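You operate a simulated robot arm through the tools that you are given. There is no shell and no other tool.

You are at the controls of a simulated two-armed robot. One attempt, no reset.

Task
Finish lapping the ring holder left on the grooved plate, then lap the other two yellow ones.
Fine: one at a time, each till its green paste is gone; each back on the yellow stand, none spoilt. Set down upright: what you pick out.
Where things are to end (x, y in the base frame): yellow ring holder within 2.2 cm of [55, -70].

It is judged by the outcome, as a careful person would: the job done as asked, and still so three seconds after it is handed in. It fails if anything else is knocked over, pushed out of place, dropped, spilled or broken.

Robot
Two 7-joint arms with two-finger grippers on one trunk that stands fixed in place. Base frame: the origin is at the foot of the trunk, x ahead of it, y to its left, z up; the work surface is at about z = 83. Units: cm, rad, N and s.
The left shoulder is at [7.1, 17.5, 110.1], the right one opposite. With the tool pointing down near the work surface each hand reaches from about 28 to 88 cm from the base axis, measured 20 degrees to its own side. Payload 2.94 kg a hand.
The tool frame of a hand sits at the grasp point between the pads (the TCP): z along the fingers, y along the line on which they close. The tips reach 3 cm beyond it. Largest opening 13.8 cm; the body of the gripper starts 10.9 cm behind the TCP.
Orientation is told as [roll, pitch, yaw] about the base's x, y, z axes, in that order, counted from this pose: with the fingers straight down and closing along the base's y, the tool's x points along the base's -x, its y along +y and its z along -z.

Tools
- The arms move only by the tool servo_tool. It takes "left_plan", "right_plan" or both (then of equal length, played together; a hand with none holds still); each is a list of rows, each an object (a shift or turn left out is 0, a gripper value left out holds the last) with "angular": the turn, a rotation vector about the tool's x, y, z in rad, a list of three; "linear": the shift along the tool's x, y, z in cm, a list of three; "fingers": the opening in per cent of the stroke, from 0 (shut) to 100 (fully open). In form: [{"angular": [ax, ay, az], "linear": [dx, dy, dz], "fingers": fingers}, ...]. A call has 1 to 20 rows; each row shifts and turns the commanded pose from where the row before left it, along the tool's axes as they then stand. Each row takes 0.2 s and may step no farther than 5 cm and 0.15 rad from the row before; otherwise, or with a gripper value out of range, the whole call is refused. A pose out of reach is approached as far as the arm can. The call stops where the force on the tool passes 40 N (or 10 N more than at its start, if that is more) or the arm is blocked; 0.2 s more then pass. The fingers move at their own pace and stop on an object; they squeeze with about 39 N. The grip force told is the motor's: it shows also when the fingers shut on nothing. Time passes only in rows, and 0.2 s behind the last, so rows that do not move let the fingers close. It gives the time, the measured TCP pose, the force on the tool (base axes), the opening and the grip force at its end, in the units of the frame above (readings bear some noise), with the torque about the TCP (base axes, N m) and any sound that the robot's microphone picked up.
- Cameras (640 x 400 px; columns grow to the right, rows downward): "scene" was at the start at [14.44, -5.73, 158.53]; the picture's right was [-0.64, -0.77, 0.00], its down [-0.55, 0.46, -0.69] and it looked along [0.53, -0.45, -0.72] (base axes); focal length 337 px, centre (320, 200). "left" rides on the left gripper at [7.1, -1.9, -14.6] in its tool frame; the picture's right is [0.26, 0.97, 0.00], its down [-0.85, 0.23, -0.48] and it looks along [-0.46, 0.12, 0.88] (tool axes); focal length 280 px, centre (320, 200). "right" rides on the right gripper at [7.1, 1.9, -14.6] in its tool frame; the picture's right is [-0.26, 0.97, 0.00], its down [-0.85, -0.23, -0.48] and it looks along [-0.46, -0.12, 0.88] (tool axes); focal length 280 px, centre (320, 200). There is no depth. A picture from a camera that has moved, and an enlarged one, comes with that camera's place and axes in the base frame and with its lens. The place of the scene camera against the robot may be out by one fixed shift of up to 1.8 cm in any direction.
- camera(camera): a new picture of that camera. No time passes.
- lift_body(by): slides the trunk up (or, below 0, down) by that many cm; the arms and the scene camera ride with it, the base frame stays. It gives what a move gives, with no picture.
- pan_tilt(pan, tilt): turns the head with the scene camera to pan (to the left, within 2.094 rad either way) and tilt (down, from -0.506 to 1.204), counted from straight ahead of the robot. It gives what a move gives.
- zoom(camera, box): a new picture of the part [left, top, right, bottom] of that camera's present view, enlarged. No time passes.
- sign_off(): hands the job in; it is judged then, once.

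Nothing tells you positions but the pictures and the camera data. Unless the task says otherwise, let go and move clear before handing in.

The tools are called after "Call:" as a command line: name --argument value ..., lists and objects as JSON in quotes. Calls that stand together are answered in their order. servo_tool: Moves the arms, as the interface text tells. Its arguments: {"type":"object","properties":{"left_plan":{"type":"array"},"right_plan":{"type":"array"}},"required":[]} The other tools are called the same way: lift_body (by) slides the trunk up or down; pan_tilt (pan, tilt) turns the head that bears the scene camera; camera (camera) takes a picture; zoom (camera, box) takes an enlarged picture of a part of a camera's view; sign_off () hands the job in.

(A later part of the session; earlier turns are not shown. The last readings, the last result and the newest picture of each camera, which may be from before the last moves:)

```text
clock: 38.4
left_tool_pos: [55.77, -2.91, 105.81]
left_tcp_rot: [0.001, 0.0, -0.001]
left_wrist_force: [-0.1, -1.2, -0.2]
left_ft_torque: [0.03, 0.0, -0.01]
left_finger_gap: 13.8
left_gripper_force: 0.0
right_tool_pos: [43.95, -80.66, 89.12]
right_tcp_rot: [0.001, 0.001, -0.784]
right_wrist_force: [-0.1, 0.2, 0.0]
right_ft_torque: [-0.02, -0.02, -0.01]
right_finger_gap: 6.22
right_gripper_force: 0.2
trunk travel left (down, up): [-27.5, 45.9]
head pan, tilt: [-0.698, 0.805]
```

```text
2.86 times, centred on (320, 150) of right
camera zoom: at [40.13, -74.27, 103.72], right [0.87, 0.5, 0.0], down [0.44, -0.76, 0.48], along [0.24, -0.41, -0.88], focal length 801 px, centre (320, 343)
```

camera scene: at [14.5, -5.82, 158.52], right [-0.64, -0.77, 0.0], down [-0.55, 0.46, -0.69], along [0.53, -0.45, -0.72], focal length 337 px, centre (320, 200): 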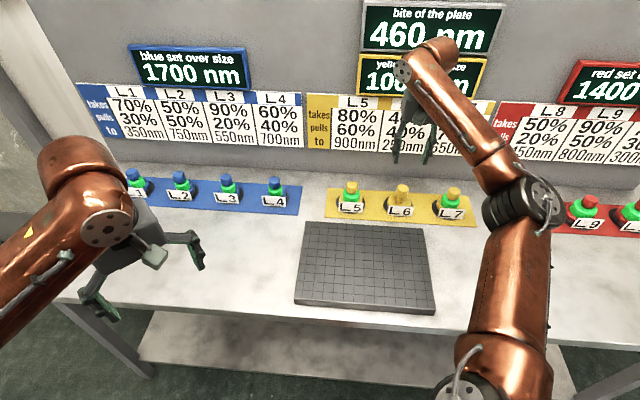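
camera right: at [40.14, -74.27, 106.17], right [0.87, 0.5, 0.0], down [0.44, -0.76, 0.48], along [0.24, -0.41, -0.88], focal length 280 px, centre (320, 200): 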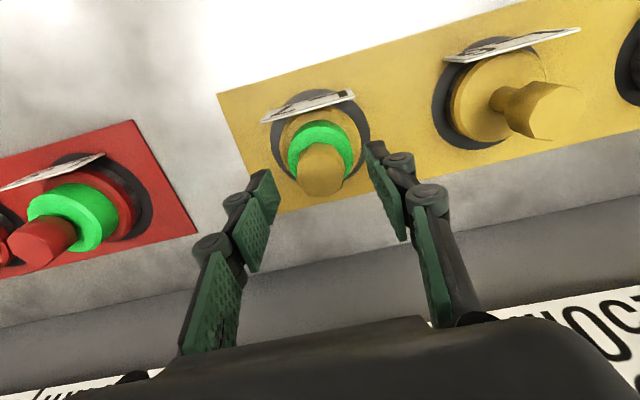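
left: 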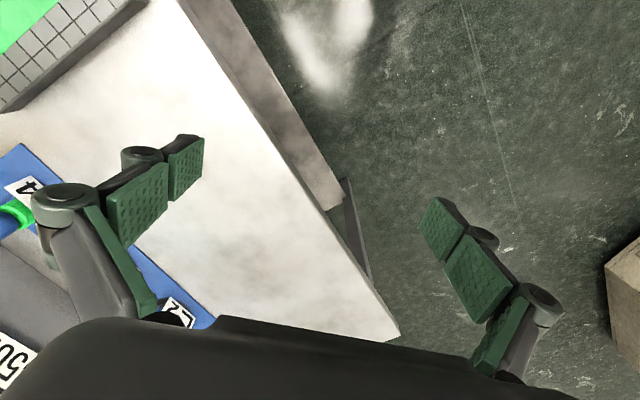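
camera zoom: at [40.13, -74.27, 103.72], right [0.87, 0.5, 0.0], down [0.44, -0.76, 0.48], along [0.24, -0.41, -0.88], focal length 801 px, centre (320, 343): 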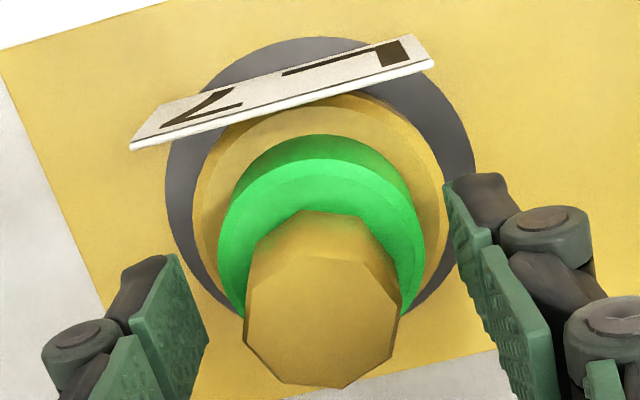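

Tips clear the collar on both sides. I'll close on L7's knob and lift it slowly off the stand.

Call:
servo_tool --right_plan '[{"fingers": 0}, {}, {}, {}, {}]'

Call:
servo_tool --right_plan '[{"linear": [0, 0, -0.1]}, {"linear": [0, 0, -0.1]}, {"linear": [0, 0, -0.1]}, {"linear": [0, 0, -0.2]}, {"linear": [0, 0, -0.3]}, {"linear": [0, 0, -0.4]}, {}]'

Call:
zoom --camera "scene" --box '[425, 170, 485, 223]'

Call:
zoom --camera "right" --box '[240, 80, 400, 220]'

```text
clock: 39.6
left_tool_pos: [55.84, -2.8, 105.77]
left_tcp_rot: [-0.002, -0.001, -0.001]
left_wrist_force: [0.7, 0.5, -0.8]
left_ft_torque: [-0.01, 0.01, -0.01]
left_finger_gap: 13.79
left_gripper_force: 0.0
right_tool_pos: [43.9, -80.82, 89.26]
right_tcp_rot: [0.001, 0.002, -0.784]
right_wrist_force: [0.2, -0.9, -0.6]
right_ft_torque: [-0.02, 0.04, 0.01]
right_finger_gap: 3.31
right_gripper_force: 38.7
trunk travel left (down, up): [-27.5, 45.9]
head pan, tilt: [-0.698, 0.805]
```

```text
clock: 41.2
left_tool_pos: [55.66, -2.87, 105.8]
left_tcp_rot: [0.001, -0.001, 0.001]
left_wrist_force: [-0.6, 0.2, -0.1]
left_ft_torque: [-0.01, -0.03, -0.05]
left_finger_gap: 13.81
left_gripper_force: 0.0
right_tool_pos: [43.91, -80.8, 90.25]
right_tcp_rot: [0.0, 0.001, -0.785]
right_wrist_force: [0.2, 0.2, -2.1]
right_ft_torque: [0.01, 0.0, 0.0]
right_finger_gap: 3.3
right_gripper_force: 38.8
trunk travel left (down, up): [-27.5, 45.9]
head pan, tilt: [-0.698, 0.805]
```

```text
7.55 times, centred on (455, 196) of scene
camera zoom: at [14.49, -5.84, 158.52], right [-0.64, -0.77, 0.0], down [-0.55, 0.46, -0.69], along [0.53, -0.45, -0.72], focal length 2545 px, centre (-699, 226)
```

zoom: 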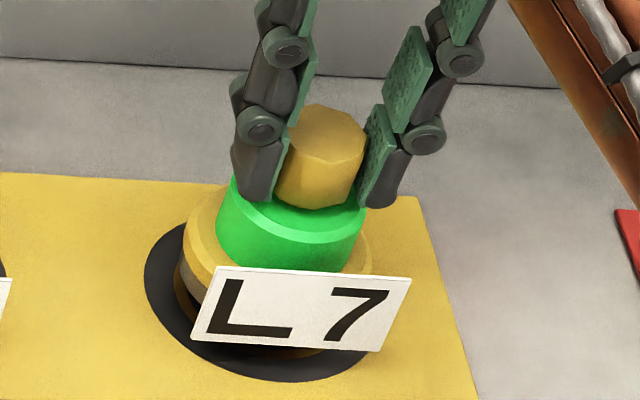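

```text
2.86 times, centred on (320, 150) of right
camera zoom: at [40.15, -74.3, 104.88], right [0.87, 0.5, 0.0], down [0.44, -0.76, 0.47], along [0.24, -0.41, -0.88], focal length 801 px, centre (320, 343)
```

zoom: 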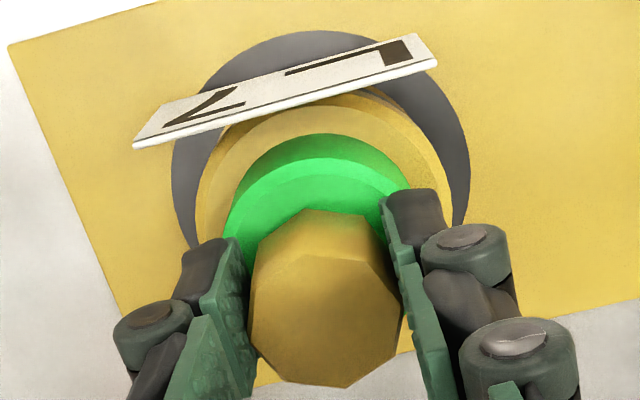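

L7 is held (about 2 N). I'll raise it and carry it over the plate's centre.

Call:
servo_tool --right_plan '[{"linear": [0, 0, -0.7]}, {"linear": [0, 0, -1.3]}, {"linear": [0, 0, -2]}, {"linear": [0, 0, -2]}, {"linear": [0, 0, -2]}, {"linear": [0, 0, -2]}, {"linear": [0, 0, -1]}, {}]'

Call:
servo_tool --right_plan '[{"linear": [0.7, 0.8, 0]}, {"linear": [1.4, 1.6, 0]}, {"linear": [1.9, 2.18, 0]}, {"linear": [1.9, 2.18, 0]}, {"linear": [1.9, 2.18, 0]}, {"linear": [1.9, 2.18, 0]}, {"linear": [1.9, 2.18, 0]}, {"linear": [1.9, 2.18, 0]}, {"linear": [1.9, 2.18, 0]}, {"linear": [1.9, 2.18, 0]}, {"linear": [1.9, 2.18, 0]}, {"linear": [1.6, 1.9, 0]}, {"linear": [1.2, 1.4, 0]}, {"linear": [0.6, 0.7, 0]}, {}]'

Call:
camera --camera "right"

Call:
camera --camera "scene"

```text
clock: 43.0
left_tool_pos: [55.83, -2.98, 105.75]
left_tcp_rot: [0.001, 0.001, -0.002]
left_wrist_force: [-0.2, 0.8, 0.2]
left_ft_torque: [0.0, -0.01, -0.02]
left_finger_gap: 13.81
left_gripper_force: 0.1
right_tool_pos: [43.9, -80.73, 101.18]
right_tcp_rot: [0.0, 0.002, -0.785]
right_wrist_force: [1.0, -0.7, -2.4]
right_ft_torque: [0.02, 0.02, -0.01]
right_finger_gap: 3.29
right_gripper_force: 38.9
trunk travel left (down, up): [-27.5, 45.9]
head pan, tilt: [-0.698, 0.805]
```

```text
clock: 46.2
left_tool_pos: [55.81, -2.84, 105.8]
left_tcp_rot: [0.001, 0.0, 0.0]
left_wrist_force: [-0.1, -0.1, -0.2]
left_ft_torque: [0.02, -0.03, -0.02]
left_finger_gap: 13.79
left_gripper_force: 0.0
right_tool_pos: [46.21, -46.25, 101.14]
right_tcp_rot: [0.0, 0.001, -0.785]
right_wrist_force: [1.5, -0.5, -3.2]
right_ft_torque: [0.02, -0.01, -0.01]
right_finger_gap: 3.29
right_gripper_force: 39.3
trunk travel left (down, up): [-27.5, 45.9]
head pan, tilt: [-0.698, 0.805]
```

```text
taken
camera right: at [42.55, -39.87, 115.9], right [0.87, 0.5, 0.0], down [0.44, -0.76, 0.47], along [0.24, -0.41, -0.88], focal length 280 px, centre (320, 200)
```

right: 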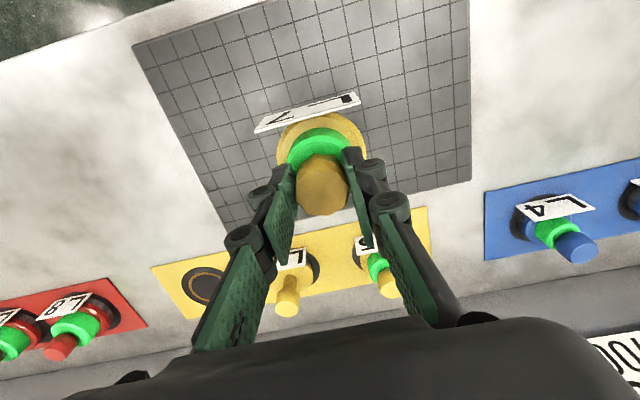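

```text
taken
camera scene: at [14.46, -5.78, 158.53], right [-0.64, -0.77, 0.0], down [-0.55, 0.46, -0.69], along [0.53, -0.45, -0.72], focal length 337 px, centre (320, 200)
```

scene: 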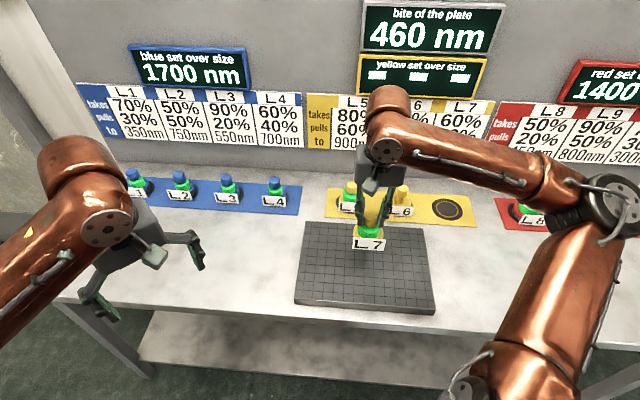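

L7 is over the plate centre, held level. I'll lower to just above the plate.

Call:
servo_tool --right_plan '[{"linear": [0, 0, 1.5]}, {"linear": [0, 0, 2]}, {"linear": [0, 0, 2]}, {"linear": [0, 0, 1.7]}, {"linear": [0, 0, 1]}, {}]'

Call:
servo_tool --right_plan '[{"linear": [0, 0, 0.3]}, {"linear": [0, 0, 0.2]}, {"linear": [0, 0, 0.2]}]'

Call:
zoom --camera "scene" --box '[330, 215, 410, 285]'

```text
clock: 47.6
left_tool_pos: [56.0, -2.88, 105.87]
left_tcp_rot: [-0.001, -0.001, 0.001]
left_wrist_force: [0.7, -0.6, -0.1]
left_ft_torque: [0.03, 0.0, -0.02]
left_finger_gap: 13.78
left_gripper_force: 0.0
right_tool_pos: [46.4, -46.38, 92.97]
right_tcp_rot: [0.0, 0.002, -0.786]
right_wrist_force: [0.0, 0.2, -3.1]
right_ft_torque: [0.0, -0.02, -0.01]
right_finger_gap: 3.3
right_gripper_force: 39.1
trunk travel left (down, up): [-27.5, 45.9]
head pan, tilt: [-0.698, 0.805]
```

```text
clock: 48.4
left_tool_pos: [55.9, -2.89, 105.82]
left_tcp_rot: [0.001, -0.001, 0.0]
left_wrist_force: [0.7, 0.2, 0.3]
left_ft_torque: [0.02, 0.03, -0.01]
left_finger_gap: 13.82
left_gripper_force: 0.0
right_tool_pos: [46.27, -46.4, 92.29]
right_tcp_rot: [0.0, 0.002, -0.786]
right_wrist_force: [1.5, 0.0, -3.4]
right_ft_torque: [0.0, -0.01, 0.03]
right_finger_gap: 3.31
right_gripper_force: 38.1
trunk travel left (down, up): [-27.5, 45.9]
head pan, tilt: [-0.698, 0.805]
```

```text
5.71 times, centred on (370, 250) of scene
camera zoom: at [14.48, -5.78, 158.52], right [-0.64, -0.77, 0.0], down [-0.55, 0.46, -0.69], along [0.53, -0.45, -0.72], focal length 1927 px, centre (34, -86)
```

zoom: 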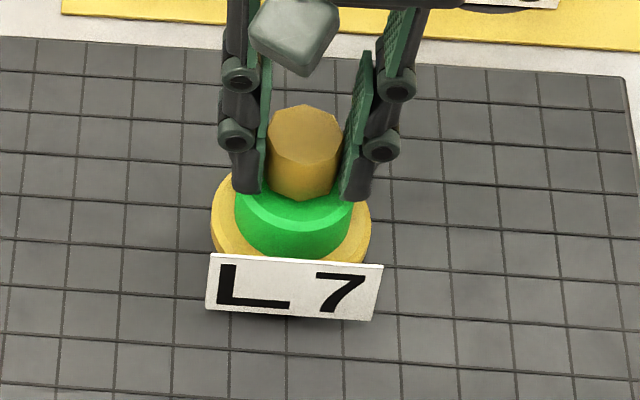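

Call:
servo_tool --right_plan '[{"linear": [0, 0, 0.12]}, {"linear": [0, 0, 0.12]}]'

Call:
servo_tool --right_plan '[{"linear": [0, 0, 0.08]}]'

Call:
zoom --camera "right" --box '[240, 80, 400, 220]'

```text
clock: 49.0
left_tool_pos: [55.84, -2.82, 105.72]
left_tcp_rot: [0.001, 0.0, 0.0]
left_wrist_force: [-0.4, 0.6, -0.2]
left_ft_torque: [0.0, 0.0, 0.01]
left_finger_gap: 13.78
left_gripper_force: 0.1
right_tool_pos: [46.28, -46.37, 92.15]
right_tcp_rot: [0.0, 0.001, -0.785]
right_wrist_force: [0.3, -0.2, -2.0]
right_ft_torque: [-0.01, 0.01, 0.01]
right_finger_gap: 3.33
right_gripper_force: 39.3
trunk travel left (down, up): [-27.5, 45.9]
head pan, tilt: [-0.698, 0.805]
```

```text
clock: 49.4
left_tool_pos: [55.85, -2.85, 105.74]
left_tcp_rot: [-0.002, 0.001, 0.0]
left_wrist_force: [0.6, 0.2, 0.0]
left_ft_torque: [-0.02, -0.03, 0.04]
left_finger_gap: 13.81
left_gripper_force: 0.1
right_tool_pos: [46.42, -46.35, 92.11]
right_tcp_rot: [-0.001, 0.002, -0.784]
right_wrist_force: [0.1, 0.0, -2.4]
right_ft_torque: [-0.01, 0.01, 0.02]
right_finger_gap: 3.31
right_gripper_force: 38.6
trunk travel left (down, up): [-27.5, 45.9]
head pan, tilt: [-0.698, 0.805]
```

```text
2.86 times, centred on (320, 150) of right
camera zoom: at [42.56, -39.87, 106.75], right [0.87, 0.5, 0.0], down [0.44, -0.76, 0.48], along [0.24, -0.41, -0.88], focal length 801 px, centre (320, 343)
```

zoom: 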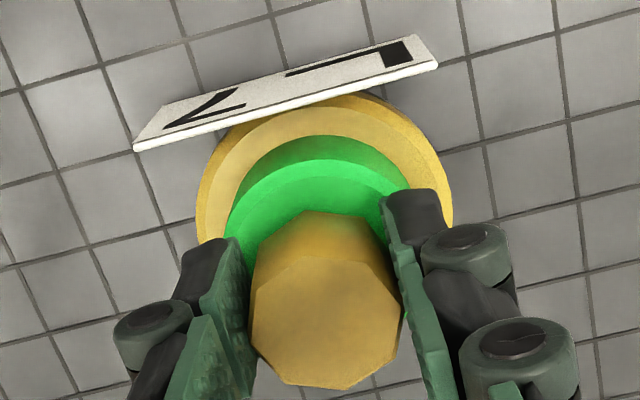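

Not touching yet. Continuing down in small steps.

Call:
servo_tool --right_plan '[{"linear": [0, 0, 0.1]}, {}]'

Call:
servo_tool --right_plan '[{"linear": [0, 0, 0.08]}, {}]'

Call:
zoom --camera "scene" --box '[330, 215, 410, 285]'

```text
clock: 50.0
left_tool_pos: [55.85, -2.84, 105.82]
left_tcp_rot: [0.002, -0.001, 0.0]
left_wrist_force: [-0.2, -0.7, -0.1]
left_ft_torque: [0.03, 0.0, -0.01]
left_finger_gap: 13.78
left_gripper_force: 0.2
right_tool_pos: [46.39, -46.28, 92.03]
right_tcp_rot: [0.001, -0.001, -0.785]
right_wrist_force: [-0.3, -0.5, -2.8]
right_ft_torque: [0.0, 0.01, -0.02]
right_finger_gap: 3.29
right_gripper_force: 38.6
trunk travel left (down, up): [-27.5, 45.9]
head pan, tilt: [-0.698, 0.805]
```

```text
clock: 50.6
left_tool_pos: [55.86, -2.93, 105.79]
left_tcp_rot: [0.0, 0.001, 0.0]
left_wrist_force: [-0.5, -0.1, 0.1]
left_ft_torque: [-0.02, -0.01, 0.0]
left_finger_gap: 13.82
left_gripper_force: 0.1
right_tool_pos: [46.28, -46.21, 91.84]
right_tcp_rot: [-0.001, 0.001, -0.787]
right_wrist_force: [0.3, -0.5, -2.3]
right_ft_torque: [0.02, 0.01, 0.01]
right_finger_gap: 3.29
right_gripper_force: 39.4
trunk travel left (down, up): [-27.5, 45.9]
head pan, tilt: [-0.698, 0.805]
```

```text
5.71 times, centred on (370, 250) of scene
camera zoom: at [14.47, -5.78, 158.52], right [-0.64, -0.77, 0.0], down [-0.55, 0.46, -0.69], along [0.53, -0.45, -0.72], focal length 1927 px, centre (34, -86)
```

zoom: 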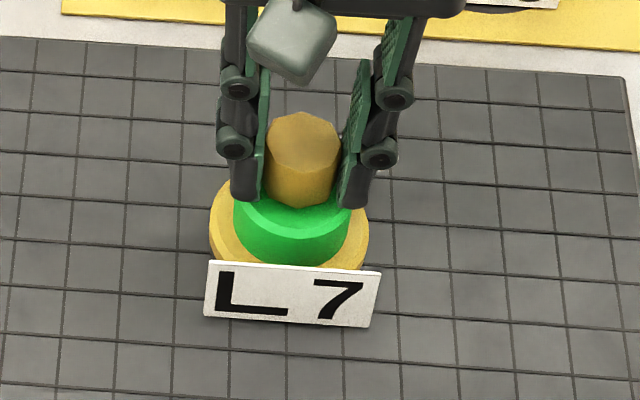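

Call:
servo_tool --right_plan '[{"linear": [0, 0, 0.08]}, {}]'

Call:
servo_tool --right_plan '[{"linear": [0, 0, 0.06]}, {}]'

```text
clock: 51.2
left_tool_pos: [55.87, -2.91, 105.71]
left_tcp_rot: [0.001, 0.0, 0.0]
left_wrist_force: [0.5, 0.0, 0.2]
left_ft_torque: [0.0, 0.0, -0.02]
left_finger_gap: 13.8
left_gripper_force: 0.2
right_tool_pos: [46.25, -46.23, 91.8]
right_tcp_rot: [0.0, 0.0, -0.785]
right_wrist_force: [-0.8, 0.4, -2.6]
right_ft_torque: [0.01, 0.02, -0.04]
right_finger_gap: 3.34
right_gripper_force: 39.4
trunk travel left (down, up): [-27.5, 45.9]
head pan, tilt: [-0.698, 0.805]
```

```text
clock: 51.8
left_tool_pos: [55.9, -2.87, 105.8]
left_tcp_rot: [0.001, 0.001, -0.001]
left_wrist_force: [0.7, -0.2, -0.9]
left_ft_torque: [0.0, -0.01, -0.02]
left_finger_gap: 13.8
left_gripper_force: 0.0
right_tool_pos: [46.32, -46.18, 91.76]
right_tcp_rot: [-0.002, 0.0, -0.786]
right_wrist_force: [0.1, 1.4, -2.4]
right_ft_torque: [0.0, 0.04, 0.01]
right_finger_gap: 3.31
right_gripper_force: 38.5
trunk travel left (down, up): [-27.5, 45.9]
head pan, tilt: [-0.698, 0.805]
```

Call:
servo_tool --right_plan '[{"linear": [0, 0, 0.07]}, {}]'

Call:
servo_tool --right_plan '[{"linear": [0, 0, 0.07]}, {}]'

```text
clock: 52.4
left_tool_pos: [55.76, -2.72, 105.77]
left_tcp_rot: [0.001, 0.001, 0.0]
left_wrist_force: [0.6, 0.5, -0.3]
left_ft_torque: [0.01, 0.02, 0.0]
left_finger_gap: 13.84
left_gripper_force: 0.0
right_tool_pos: [46.26, -46.25, 91.8]
right_tcp_rot: [-0.001, 0.001, -0.785]
right_wrist_force: [0.1, 0.2, 3.6]
right_ft_torque: [0.1, 0.15, 0.01]
right_finger_gap: 3.3
right_gripper_force: 39.0
trunk travel left (down, up): [-27.5, 45.9]
head pan, tilt: [-0.698, 0.805]
```

```text
clock: 53.0
left_tool_pos: [55.88, -2.69, 105.85]
left_tcp_rot: [0.0, 0.0, 0.0]
left_wrist_force: [-0.7, 0.8, -0.4]
left_ft_torque: [-0.01, -0.05, 0.01]
left_finger_gap: 13.79
left_gripper_force: 0.1
right_tool_pos: [46.31, -46.26, 91.75]
right_tcp_rot: [0.0, -0.004, -0.784]
right_wrist_force: [-0.5, -1.5, 13.6]
right_ft_torque: [0.24, 0.34, 0.0]
right_finger_gap: 3.31
right_gripper_force: 39.0
trunk travel left (down, up): [-27.5, 45.9]
head pan, tilt: [-0.698, 0.805]
```

L7 is on the plate, pressing ~13.6 N. I'll ease off slightly and look at the plate.

Call:
servo_tool --right_plan '[{"linear": [0, 0, -0.03]}, {}]'

Call:
camera --camera "scene"

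Call:
zoom --camera "right" --box '[240, 80, 400, 220]'

Call:
zoom --camera "scene" --box '[342, 230, 392, 280]'

```text
clock: 53.6
left_tool_pos: [55.78, -2.86, 105.88]
left_tcp_rot: [0.0, 0.0, 0.0]
left_wrist_force: [0.2, -0.5, 0.5]
left_ft_torque: [0.0, 0.0, 0.0]
left_finger_gap: 13.78
left_gripper_force: 0.1
right_tool_pos: [46.25, -46.37, 91.77]
right_tcp_rot: [-0.001, -0.002, -0.784]
right_wrist_force: [2.3, -3.2, 14.7]
right_ft_torque: [0.03, 0.08, 0.04]
right_finger_gap: 3.29
right_gripper_force: 39.1
trunk travel left (down, up): [-27.5, 45.9]
head pan, tilt: [-0.698, 0.805]
```

```text
taken
camera scene: at [14.36, -5.66, 158.55], right [-0.64, -0.77, 0.0], down [-0.55, 0.46, -0.69], along [0.53, -0.45, -0.72], focal length 337 px, centre (320, 200)
```

scene: 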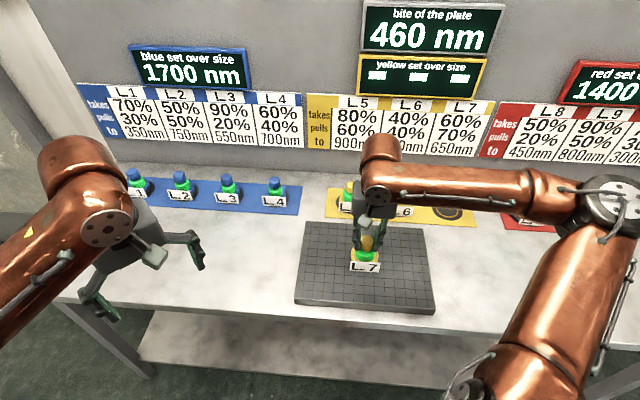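

```text
2.86 times, centred on (320, 150) of right
camera zoom: at [42.51, -39.83, 106.39], right [0.87, 0.5, 0.0], down [0.44, -0.76, 0.48], along [0.24, -0.41, -0.88], focal length 801 px, centre (320, 343)
```

zoom: 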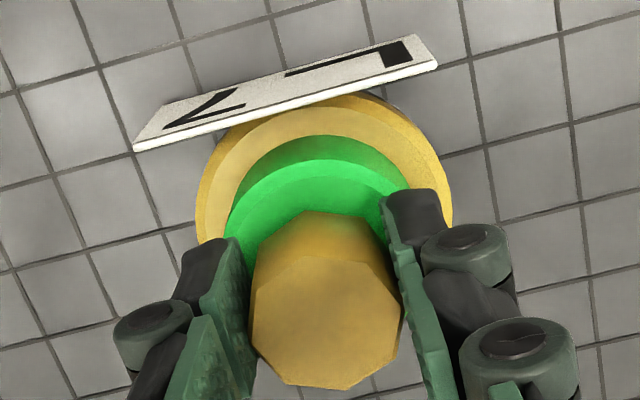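

```text
8.00 times, centred on (367, 255) of scene
camera zoom: at [14.36, -5.66, 158.55], right [-0.64, -0.77, 0.0], down [-0.55, 0.46, -0.69], along [0.53, -0.45, -0.72], focal length 2698 px, centre (-56, -240)
```

zoom: 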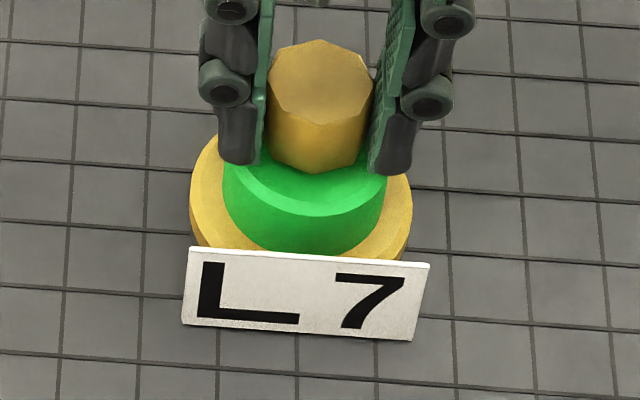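

The plate took L7 and its collar is full. I'll make a short first stroke with slightly less press, then compare the collar with the predicted ~15% loss.

Call:
servo_tool --right_plan '[{"linear": [0, 0, -0.03]}, {"linear": [0, 0.5, 0]}, {"linear": [0, 0.5, 0]}, {"linear": [0, 0.5, 0]}]'

Call:
camera --camera "scene"

Call:
zoom --camera "right" --box '[240, 80, 400, 220]'

```text
clock: 54.6
left_tool_pos: [55.65, -2.75, 105.8]
left_tcp_rot: [-0.001, 0.0, 0.0]
left_wrist_force: [-0.4, -0.9, -0.1]
left_ft_torque: [0.01, -0.01, -0.01]
left_finger_gap: 13.79
left_gripper_force: 0.0
right_tool_pos: [47.33, -45.21, 91.7]
right_tcp_rot: [-0.001, -0.003, -0.784]
right_wrist_force: [-4.0, -3.3, 16.0]
right_ft_torque: [0.1, 0.24, 0.09]
right_finger_gap: 3.32
right_gripper_force: 38.5
trunk travel left (down, up): [-27.5, 45.9]
head pan, tilt: [-0.698, 0.805]
```

```text
taken
camera scene: at [14.28, -5.65, 158.55], right [-0.64, -0.77, 0.0], down [-0.55, 0.46, -0.69], along [0.53, -0.45, -0.72], focal length 337 px, centre (320, 200)
```

scene: 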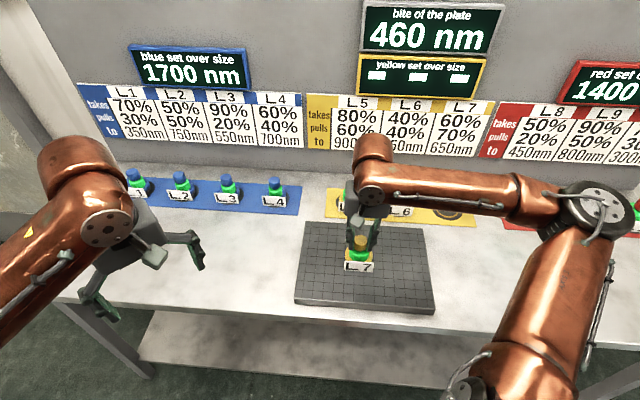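

```text
2.86 times, centred on (320, 150) of right
camera zoom: at [43.5, -38.74, 106.37], right [0.87, 0.5, 0.0], down [0.44, -0.76, 0.48], along [0.24, -0.41, -0.88], focal length 801 px, centre (320, 343)
```

zoom: 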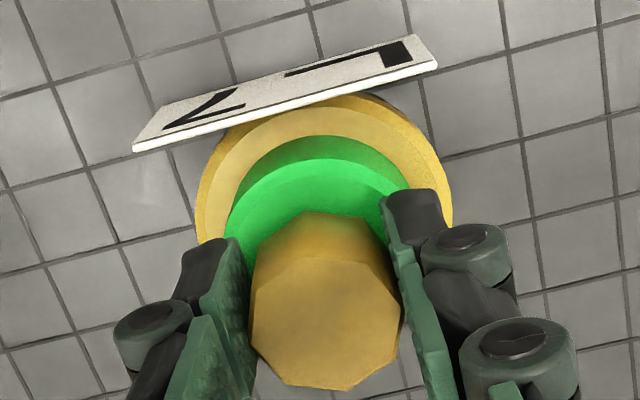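

The collar looks unchanged and no green film shows on the plate yet. I'll take a fine look at the rim before doing anything more.

Call:
zoom --camera "right" --box '[280, 110, 340, 148]'

Call:
zoom --camera "scene" --box '[330, 225, 390, 275]'

```text
10.53 times, centred on (310, 129) of right
camera zoom: at [43.5, -38.74, 106.37], right [0.87, 0.5, 0.0], down [0.44, -0.76, 0.48], along [0.24, -0.41, -0.88], focal length 2952 px, centre (425, 947)
```

zoom: 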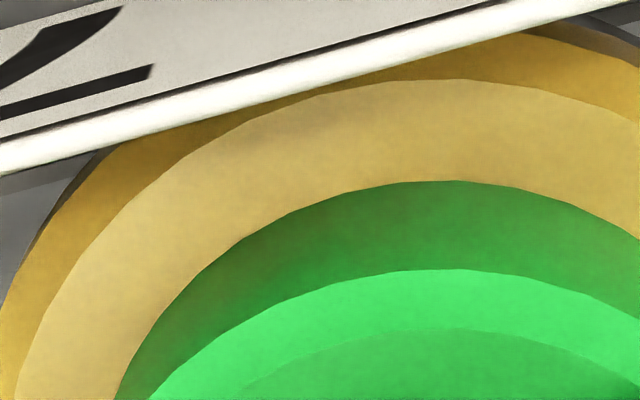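

```text
8.00 times, centred on (360, 250) of scene
camera zoom: at [14.28, -5.65, 158.55], right [-0.64, -0.77, 0.0], down [-0.55, 0.46, -0.69], along [0.53, -0.45, -0.72], focal length 2698 px, centre (0, -200)
```

zoom: 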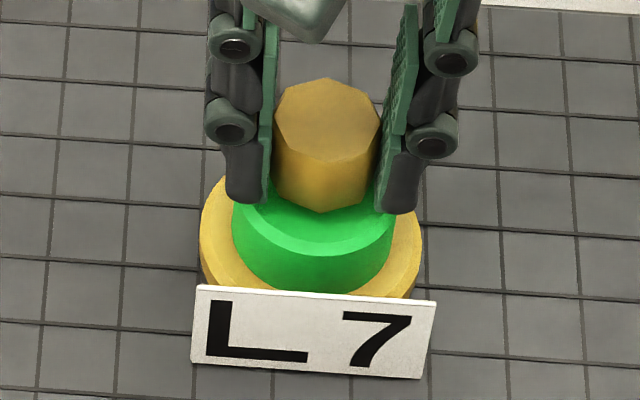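

I have a baseline: rim height 88 px in this view. Another short stroke, then the same view.

Call:
servo_tool --right_plan '[{"linear": [0, -0.5, 0]}, {"linear": [0, -0.5, 0]}, {"linear": [0, -0.5, 0]}]'

Call:
zoom --camera "right" --box '[280, 110, 340, 148]'

Call:
zoom --camera "scene" --box '[330, 225, 390, 275]'

```text
clock: 55.4
left_tool_pos: [55.85, -2.76, 105.84]
left_tcp_rot: [0.001, 0.002, 0.0]
left_wrist_force: [0.3, 0.1, -0.1]
left_ft_torque: [-0.02, -0.03, 0.0]
left_finger_gap: 13.79
left_gripper_force: 0.0
right_tool_pos: [46.41, -46.16, 91.79]
right_tcp_rot: [-0.001, 0.001, -0.786]
right_wrist_force: [3.4, 1.8, 9.8]
right_ft_torque: [0.01, -0.24, -0.05]
right_finger_gap: 3.3
right_gripper_force: 39.0
trunk travel left (down, up): [-27.5, 45.9]
head pan, tilt: [-0.698, 0.805]
```

```text
10.53 times, centred on (310, 129) of right
camera zoom: at [42.58, -39.78, 106.37], right [0.87, 0.5, 0.0], down [0.44, -0.76, 0.48], along [0.24, -0.41, -0.88], focal length 2952 px, centre (425, 947)
```

zoom: 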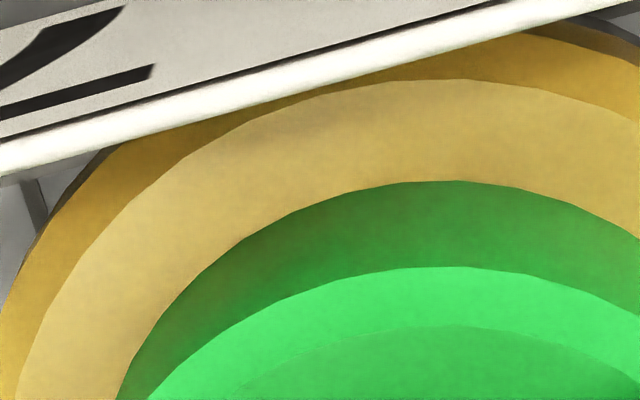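

```text
8.00 times, centred on (360, 250) of scene
camera zoom: at [14.41, -5.62, 158.53], right [-0.64, -0.77, 0.0], down [-0.55, 0.46, -0.69], along [0.53, -0.45, -0.72], focal length 2698 px, centre (0, -200)
```

zoom: 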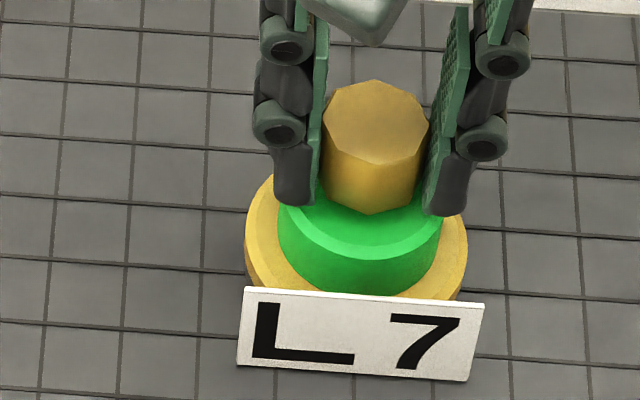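

The rim fell only ~2.5 px (about 3%) over that stroke, so L7 cuts slower than predicted. I'll rely on the gauge: a 4 cm stroke, then measure again.

Call:
servo_tool --right_plan '[{"linear": [0, -1, 0]}, {"linear": [0, -1, 0]}, {"linear": [0, -1, 0]}, {"linear": [0, -1, 0]}]'

Call:
zoom --camera "right" --box '[280, 110, 340, 148]'

Call:
camera --camera "scene"

```text
clock: 56.4
left_tool_pos: [55.86, -2.69, 105.75]
left_tcp_rot: [0.001, 0.0, -0.003]
left_wrist_force: [-0.5, 0.7, 0.5]
left_ft_torque: [0.0, 0.03, 0.0]
left_finger_gap: 13.81
left_gripper_force: 0.1
right_tool_pos: [43.48, -49.05, 91.7]
right_tcp_rot: [0.0, 0.0, -0.785]
right_wrist_force: [1.3, 2.7, 11.0]
right_ft_torque: [-0.08, -0.15, -0.01]
right_finger_gap: 3.29
right_gripper_force: 38.3
trunk travel left (down, up): [-27.5, 45.9]
head pan, tilt: [-0.698, 0.805]
```

```text
10.53 times, centred on (310, 129) of right
camera zoom: at [39.65, -42.61, 106.36], right [0.87, 0.5, 0.0], down [0.44, -0.76, 0.48], along [0.24, -0.41, -0.88], focal length 2952 px, centre (425, 947)
```

zoom: 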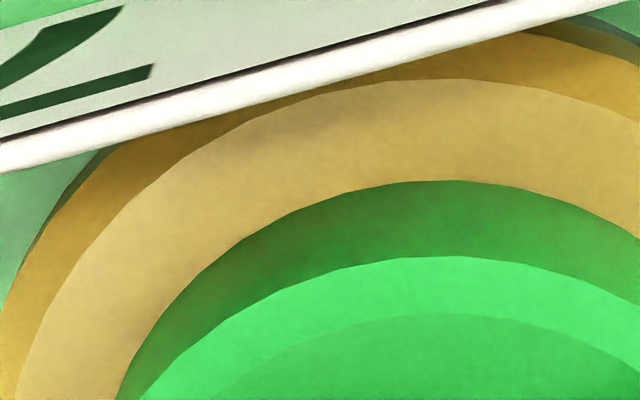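

```text
taken
camera scene: at [14.4, -5.63, 158.54], right [-0.64, -0.77, 0.0], down [-0.55, 0.46, -0.69], along [0.53, -0.45, -0.72], focal length 337 px, centre (320, 200)
```

scene: 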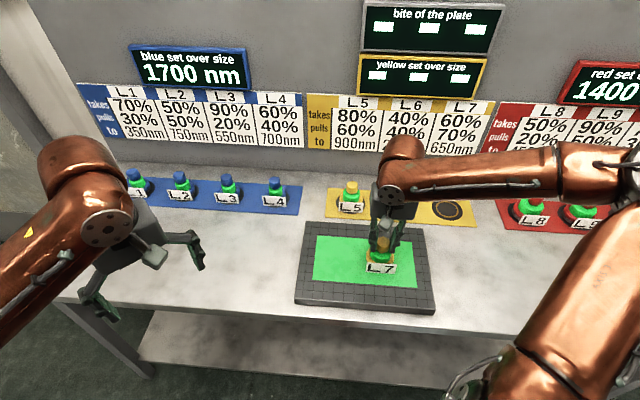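

Now the green film has spread on the plate and the rim is at 76 px of 88 (about 2.4 px per cm). I'll do longer strokes while plenty remains, watching film and rim.

Call:
servo_tool --right_plan '[{"linear": [0, 1, 0]}, {"linear": [0, 1, 0]}, {"linear": [0, 1, 0]}, {"linear": [0, 1, 0]}, {"linear": [0, 1, 0]}, {"linear": [0, 1, 0]}, {"linear": [0, 1, 0]}, {"linear": [0, 1, 0]}]'

Call:
zoom --camera "right" --box '[280, 110, 340, 148]'

Call:
camera --camera "scene"

```text
clock: 58.2
left_tool_pos: [55.71, -2.81, 105.82]
left_tcp_rot: [0.001, 0.001, 0.0]
left_wrist_force: [-0.4, 0.5, 0.4]
left_ft_torque: [-0.03, -0.03, 0.0]
left_finger_gap: 13.77
left_gripper_force: 0.0
right_tool_pos: [49.04, -43.45, 91.72]
right_tcp_rot: [0.0, 0.0, -0.787]
right_wrist_force: [0.2, -1.4, 6.7]
right_ft_torque: [-0.15, 0.13, 0.05]
right_finger_gap: 3.32
right_gripper_force: 39.0
trunk travel left (down, up): [-27.5, 45.9]
head pan, tilt: [-0.698, 0.805]
```

```text
10.53 times, centred on (310, 129) of right
camera zoom: at [45.35, -37.04, 106.36], right [0.87, 0.5, 0.0], down [0.44, -0.76, 0.48], along [0.24, -0.41, -0.88], focal length 2952 px, centre (425, 947)
```

zoom: 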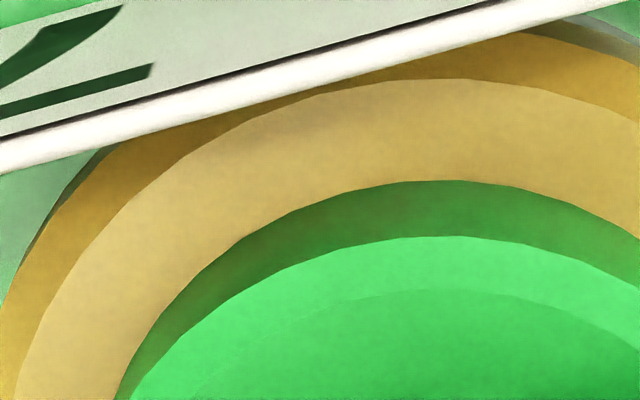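

```text
taken
camera scene: at [14.38, -5.7, 158.54], right [-0.64, -0.77, 0.0], down [-0.55, 0.46, -0.69], along [0.53, -0.45, -0.72], focal length 337 px, centre (320, 200)
```

scene: 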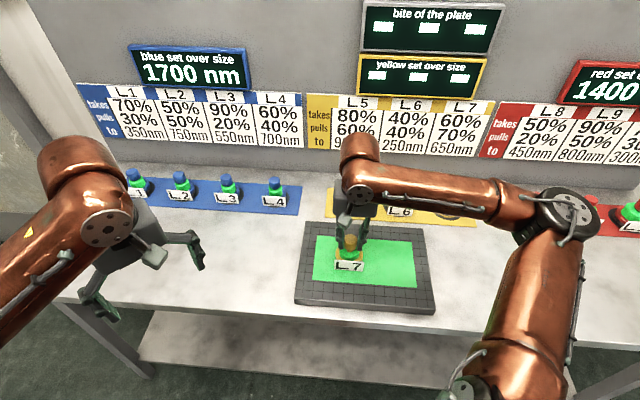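

Rim 55 px now. Another 8 cm back.

Call:
servo_tool --right_plan '[{"linear": [0, -1, 0.02]}, {"linear": [0, -1, 0]}, {"linear": [0, -1, 0]}, {"linear": [0, -1, 0]}, {"linear": [0, -1, 0]}, {"linear": [0, -1, 0]}, {"linear": [0, -1, 0]}, {"linear": [0, -1, 0]}]'

Call:
zoom --camera "right" --box '[280, 110, 340, 148]'

Call:
camera --camera "scene"

```text
clock: 60.0
left_tool_pos: [55.86, -2.88, 105.75]
left_tcp_rot: [0.0, 0.0, -0.001]
left_wrist_force: [0.2, -0.7, 0.0]
left_ft_torque: [-0.02, 0.01, -0.01]
left_finger_gap: 13.8
left_gripper_force: 0.0
right_tool_pos: [43.52, -49.13, 91.76]
right_tcp_rot: [-0.001, 0.001, -0.785]
right_wrist_force: [0.2, 2.4, 7.7]
right_ft_torque: [-0.07, -0.14, 0.01]
right_finger_gap: 3.27
right_gripper_force: 38.6
trunk travel left (down, up): [-27.5, 45.9]
head pan, tilt: [-0.698, 0.805]
```

```text
10.53 times, centred on (310, 129) of right
camera zoom: at [39.69, -42.63, 106.36], right [0.87, 0.5, 0.0], down [0.44, -0.76, 0.48], along [0.24, -0.41, -0.88], focal length 2952 px, centre (425, 947)
```

zoom: 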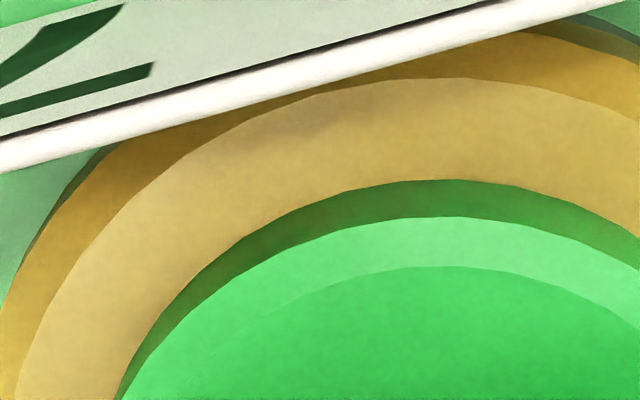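

```text
taken
camera scene: at [14.4, -5.66, 158.53], right [-0.64, -0.77, 0.0], down [-0.55, 0.46, -0.69], along [0.53, -0.45, -0.72], focal length 337 px, centre (320, 200)
```

scene: 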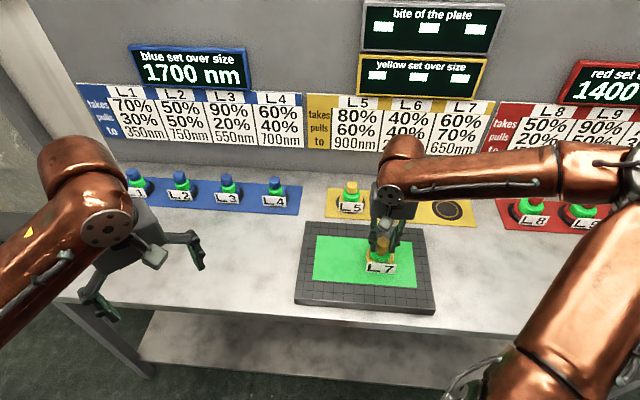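

Rim 36 px; the rate is steady at ~2.4 px/cm, so roughly 15 cm remain. Another 8 cm.

Call:
servo_tool --right_plan '[{"linear": [0, 1, 0]}, {"linear": [0, 1, 0]}, {"linear": [0, 1, 0]}, {"linear": [0, 1, 0]}, {"linear": [0, 1, 0]}, {"linear": [0, 1, 0]}, {"linear": [0, 1, 0]}, {"linear": [0, 1, 0]}]'

Call:
zoom --camera "right" --box '[280, 110, 340, 148]'

Call:
camera --camera "scene"

```text
clock: 61.8
left_tool_pos: [55.86, -2.78, 105.9]
left_tcp_rot: [0.003, 0.001, -0.002]
left_wrist_force: [-0.5, 0.2, 0.7]
left_ft_torque: [-0.01, 0.0, 0.01]
left_finger_gap: 13.8
left_gripper_force: 0.1
right_tool_pos: [49.06, -43.45, 91.69]
right_tcp_rot: [0.0, 0.001, -0.786]
right_wrist_force: [-1.5, -2.2, 7.4]
right_ft_torque: [-0.06, -0.08, 0.01]
right_finger_gap: 3.31
right_gripper_force: 39.3
trunk travel left (down, up): [-27.5, 45.9]
head pan, tilt: [-0.698, 0.805]
```

```text
10.53 times, centred on (310, 129) of right
camera zoom: at [45.31, -36.97, 106.35], right [0.87, 0.5, 0.0], down [0.44, -0.76, 0.48], along [0.24, -0.41, -0.88], focal length 2952 px, centre (425, 947)
```

zoom: 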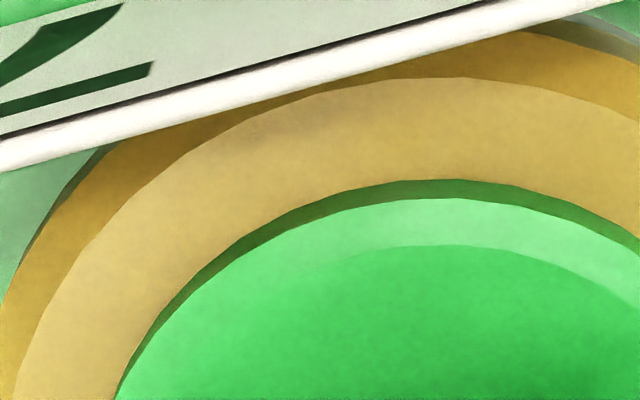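

```text
taken
camera scene: at [14.37, -5.69, 158.54], right [-0.64, -0.77, 0.0], down [-0.55, 0.46, -0.69], along [0.53, -0.45, -0.72], focal length 337 px, centre (320, 200)
```

scene: 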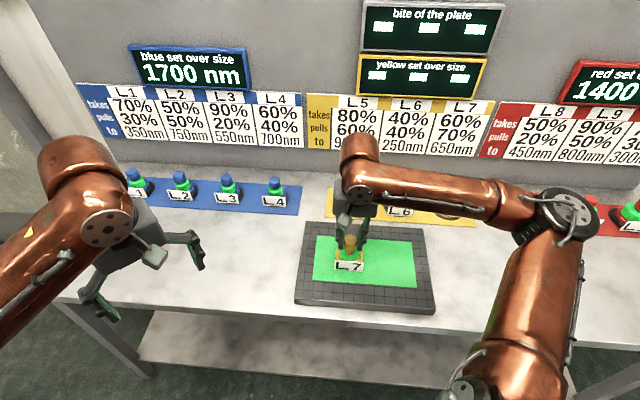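

Rim 18 px, about 8 cm to go. A 4.5 cm stroke now.

Call:
servo_tool --right_plan '[{"linear": [0, -0.9, 0]}, {"linear": [0, -0.9, 0]}, {"linear": [0, -0.9, 0]}, {"linear": [0, -0.9, 0]}, {"linear": [0, -0.9, 0]}]'

Call:
zoom --camera "right" --box '[280, 120, 320, 145]'

Call:
zoom --camera "right" --box '[280, 110, 340, 148]'

```text
clock: 63.0
left_tool_pos: [55.8, -2.89, 105.82]
left_tcp_rot: [0.0, -0.001, 0.001]
left_wrist_force: [-0.2, -0.5, -0.7]
left_ft_torque: [0.01, 0.02, 0.01]
left_finger_gap: 13.79
left_gripper_force: 0.0
right_tool_pos: [45.89, -46.67, 91.72]
right_tcp_rot: [-0.002, 0.001, -0.786]
right_wrist_force: [-0.3, 1.3, 9.9]
right_ft_torque: [-0.02, -0.08, -0.07]
right_finger_gap: 3.3
right_gripper_force: 38.9
trunk travel left (down, up): [-27.5, 45.9]
head pan, tilt: [-0.698, 0.805]
```

```text
16.00 times, centred on (300, 132) of right
camera zoom: at [42.1, -40.2, 106.34], right [0.87, 0.5, 0.0], down [0.44, -0.76, 0.48], along [0.24, -0.41, -0.88], focal length 4486 px, centre (640, 1280)
```

zoom: 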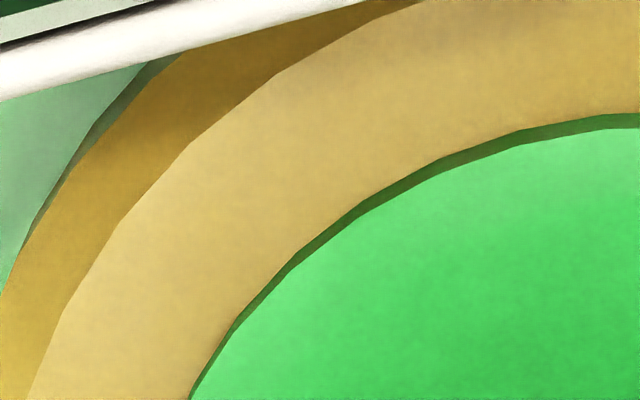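

```text
10.53 times, centred on (310, 129) of right
camera zoom: at [42.1, -40.2, 106.34], right [0.87, 0.5, 0.0], down [0.44, -0.76, 0.48], along [0.24, -0.41, -0.88], focal length 2952 px, centre (425, 947)
```

zoom: 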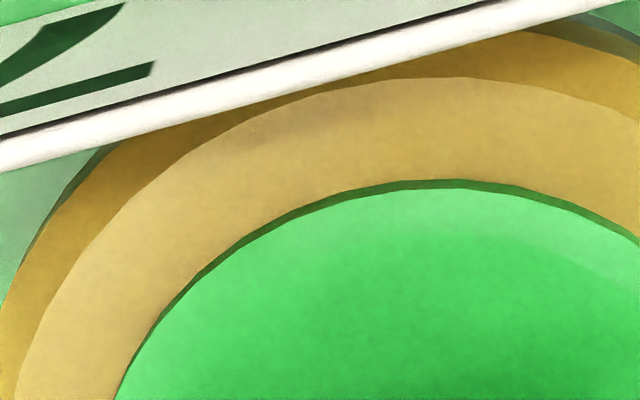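

About 14 px at 16x remain (roughly 4 cm of travel). A 2 cm stroke, then small steps.

Call:
servo_tool --right_plan '[{"linear": [0, -0.8, 0]}, {"linear": [0, -0.8, 0]}, {"linear": [0, -0.6, 0]}]'

Call:
zoom --camera "right" --box '[280, 120, 320, 145]'

```text
clock: 63.8
left_tool_pos: [55.82, -2.82, 105.83]
left_tcp_rot: [0.0, 0.001, 0.0]
left_wrist_force: [-0.5, 0.5, 0.7]
left_ft_torque: [-0.01, -0.01, 0.01]
left_finger_gap: 13.8
left_gripper_force: 0.0
right_tool_pos: [44.41, -48.07, 91.68]
right_tcp_rot: [0.0, 0.0, -0.784]
right_wrist_force: [1.0, 2.6, 6.5]
right_ft_torque: [-0.12, -0.1, 0.0]
right_finger_gap: 3.33
right_gripper_force: 39.1
trunk travel left (down, up): [-27.5, 45.9]
head pan, tilt: [-0.698, 0.805]
```

```text
16.00 times, centred on (300, 132) of right
camera zoom: at [40.6, -41.77, 106.35], right [0.87, 0.5, 0.0], down [0.44, -0.76, 0.48], along [0.24, -0.41, -0.88], focal length 4486 px, centre (640, 1280)
```

zoom: 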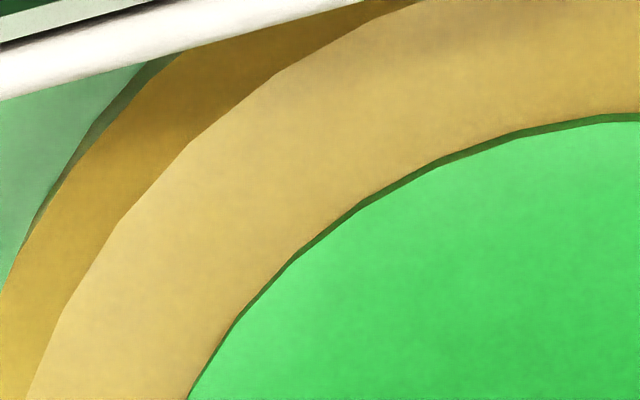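

About 7–8 px left. Small steps of ~0.6–0.7 cm now.

Call:
servo_tool --right_plan '[{"linear": [0, -0.8, 0]}]'

Call:
zoom --camera "right" --box '[280, 120, 320, 145]'

```text
clock: 64.2
left_tool_pos: [55.85, -2.81, 105.85]
left_tcp_rot: [0.002, 0.001, 0.0]
left_wrist_force: [-0.4, 0.1, -0.7]
left_ft_torque: [0.01, 0.01, 0.01]
left_finger_gap: 13.8
left_gripper_force: 0.0
right_tool_pos: [43.78, -48.83, 91.64]
right_tcp_rot: [0.0, -0.001, -0.784]
right_wrist_force: [0.8, 1.2, 7.0]
right_ft_torque: [-0.08, -0.11, -0.03]
right_finger_gap: 3.34
right_gripper_force: 40.1
trunk travel left (down, up): [-27.5, 45.9]
head pan, tilt: [-0.698, 0.805]
```

```text
16.00 times, centred on (300, 132) of right
camera zoom: at [40.01, -42.38, 106.35], right [0.87, 0.5, 0.0], down [0.44, -0.76, 0.48], along [0.24, -0.41, -0.88], focal length 4486 px, centre (640, 1280)
```

zoom: 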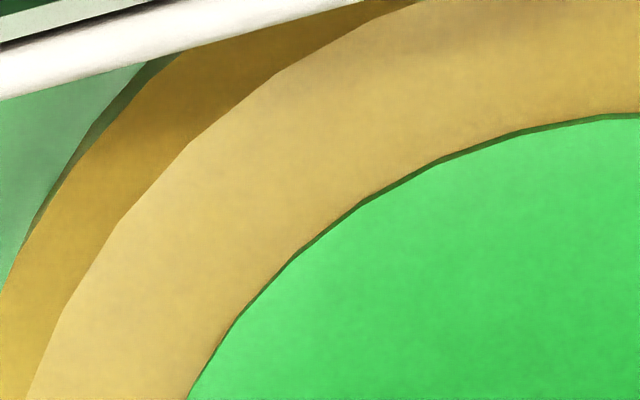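

About 5 px left. Next 0.6 cm.

Call:
servo_tool --right_plan '[{"linear": [0, -0.6, 0]}]'

Call:
zoom --camera "right" --box '[280, 120, 320, 145]'

```text
clock: 64.6
left_tool_pos: [55.75, -2.81, 105.73]
left_tcp_rot: [0.0, -0.001, 0.0]
left_wrist_force: [0.4, -0.1, -0.6]
left_ft_torque: [-0.01, 0.02, 0.01]
left_finger_gap: 13.79
left_gripper_force: 0.0
right_tool_pos: [43.23, -49.26, 91.75]
right_tcp_rot: [0.0, 0.001, -0.785]
right_wrist_force: [1.0, 1.4, 5.5]
right_ft_torque: [-0.09, -0.08, 0.03]
right_finger_gap: 3.32
right_gripper_force: 39.2
trunk travel left (down, up): [-27.5, 45.9]
head pan, tilt: [-0.698, 0.805]
```

```text
16.00 times, centred on (300, 132) of right
camera zoom: at [39.59, -42.79, 106.34], right [0.87, 0.5, 0.0], down [0.44, -0.76, 0.48], along [0.24, -0.41, -0.88], focal length 4486 px, centre (640, 1280)
```

zoom: 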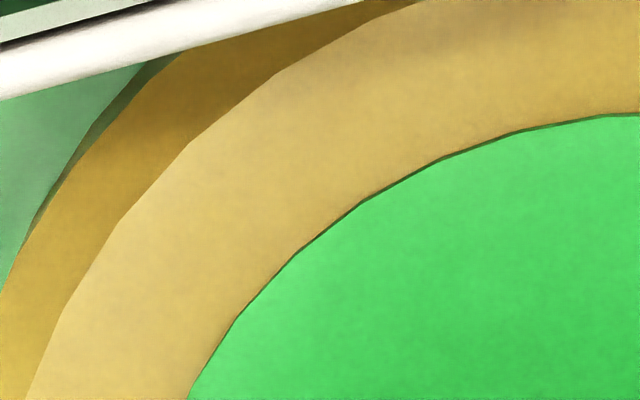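

About 2–3 px left. A 0.4 cm step.

Call:
servo_tool --right_plan '[{"linear": [0, -0.4, 0]}]'

Call:
zoom --camera "right" --box '[280, 120, 320, 145]'

```text
clock: 65.0
left_tool_pos: [55.67, -2.61, 105.75]
left_tcp_rot: [0.001, 0.001, 0.0]
left_wrist_force: [0.2, -0.5, -0.5]
left_ft_torque: [-0.01, 0.01, -0.01]
left_finger_gap: 13.8
left_gripper_force: 0.0
right_tool_pos: [43.11, -49.25, 91.7]
right_tcp_rot: [0.0, -0.001, -0.786]
right_wrist_force: [1.5, 2.7, 6.1]
right_ft_torque: [-0.06, -0.03, -0.02]
right_finger_gap: 3.29
right_gripper_force: 39.4
trunk travel left (down, up): [-27.5, 45.9]
head pan, tilt: [-0.698, 0.805]
```

```text
16.00 times, centred on (300, 132) of right
camera zoom: at [39.34, -43.02, 106.35], right [0.87, 0.5, 0.0], down [0.44, -0.76, 0.48], along [0.24, -0.41, -0.88], focal length 4486 px, centre (640, 1280)
```

zoom: 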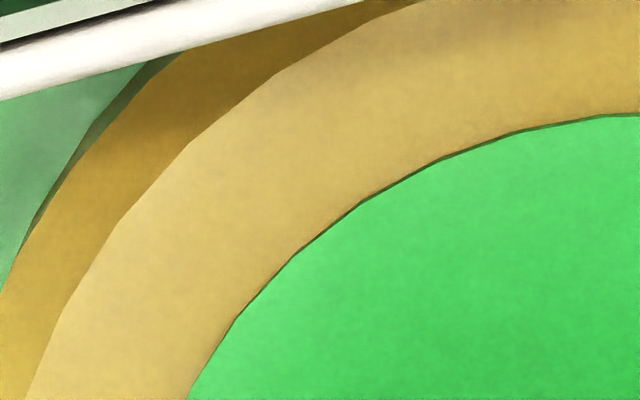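

Call:
servo_tool --right_plan '[{"linear": [0, -0.4, 0]}]'

Call:
zoom --camera "right" --box '[280, 120, 320, 145]'

```text
clock: 65.4
left_tool_pos: [55.77, -2.84, 105.83]
left_tcp_rot: [0.001, 0.002, 0.0]
left_wrist_force: [-0.4, -0.6, 0.5]
left_ft_torque: [-0.02, 0.02, 0.02]
left_finger_gap: 13.8
left_gripper_force: 0.0
right_tool_pos: [42.8, -49.71, 91.61]
right_tcp_rot: [0.0, -0.001, -0.785]
right_wrist_force: [1.0, 1.4, 6.5]
right_ft_torque: [0.06, -0.1, -0.02]
right_finger_gap: 3.3
right_gripper_force: 39.0
trunk travel left (down, up): [-27.5, 45.9]
head pan, tilt: [-0.698, 0.805]
```

```text
16.00 times, centred on (300, 132) of right
camera zoom: at [39.04, -43.29, 106.34], right [0.87, 0.5, 0.0], down [0.44, -0.76, 0.48], along [0.24, -0.41, -0.88], focal length 4486 px, centre (640, 1280)
```

zoom: 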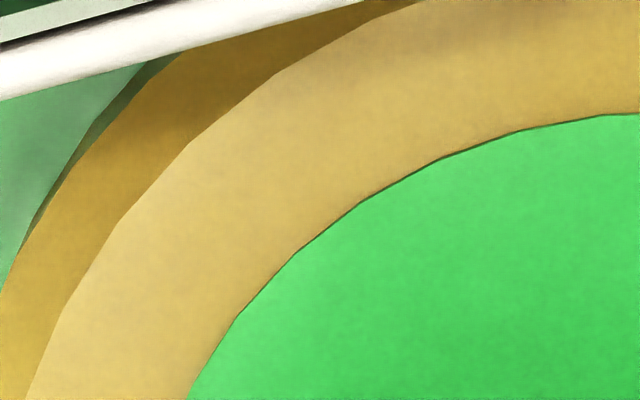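

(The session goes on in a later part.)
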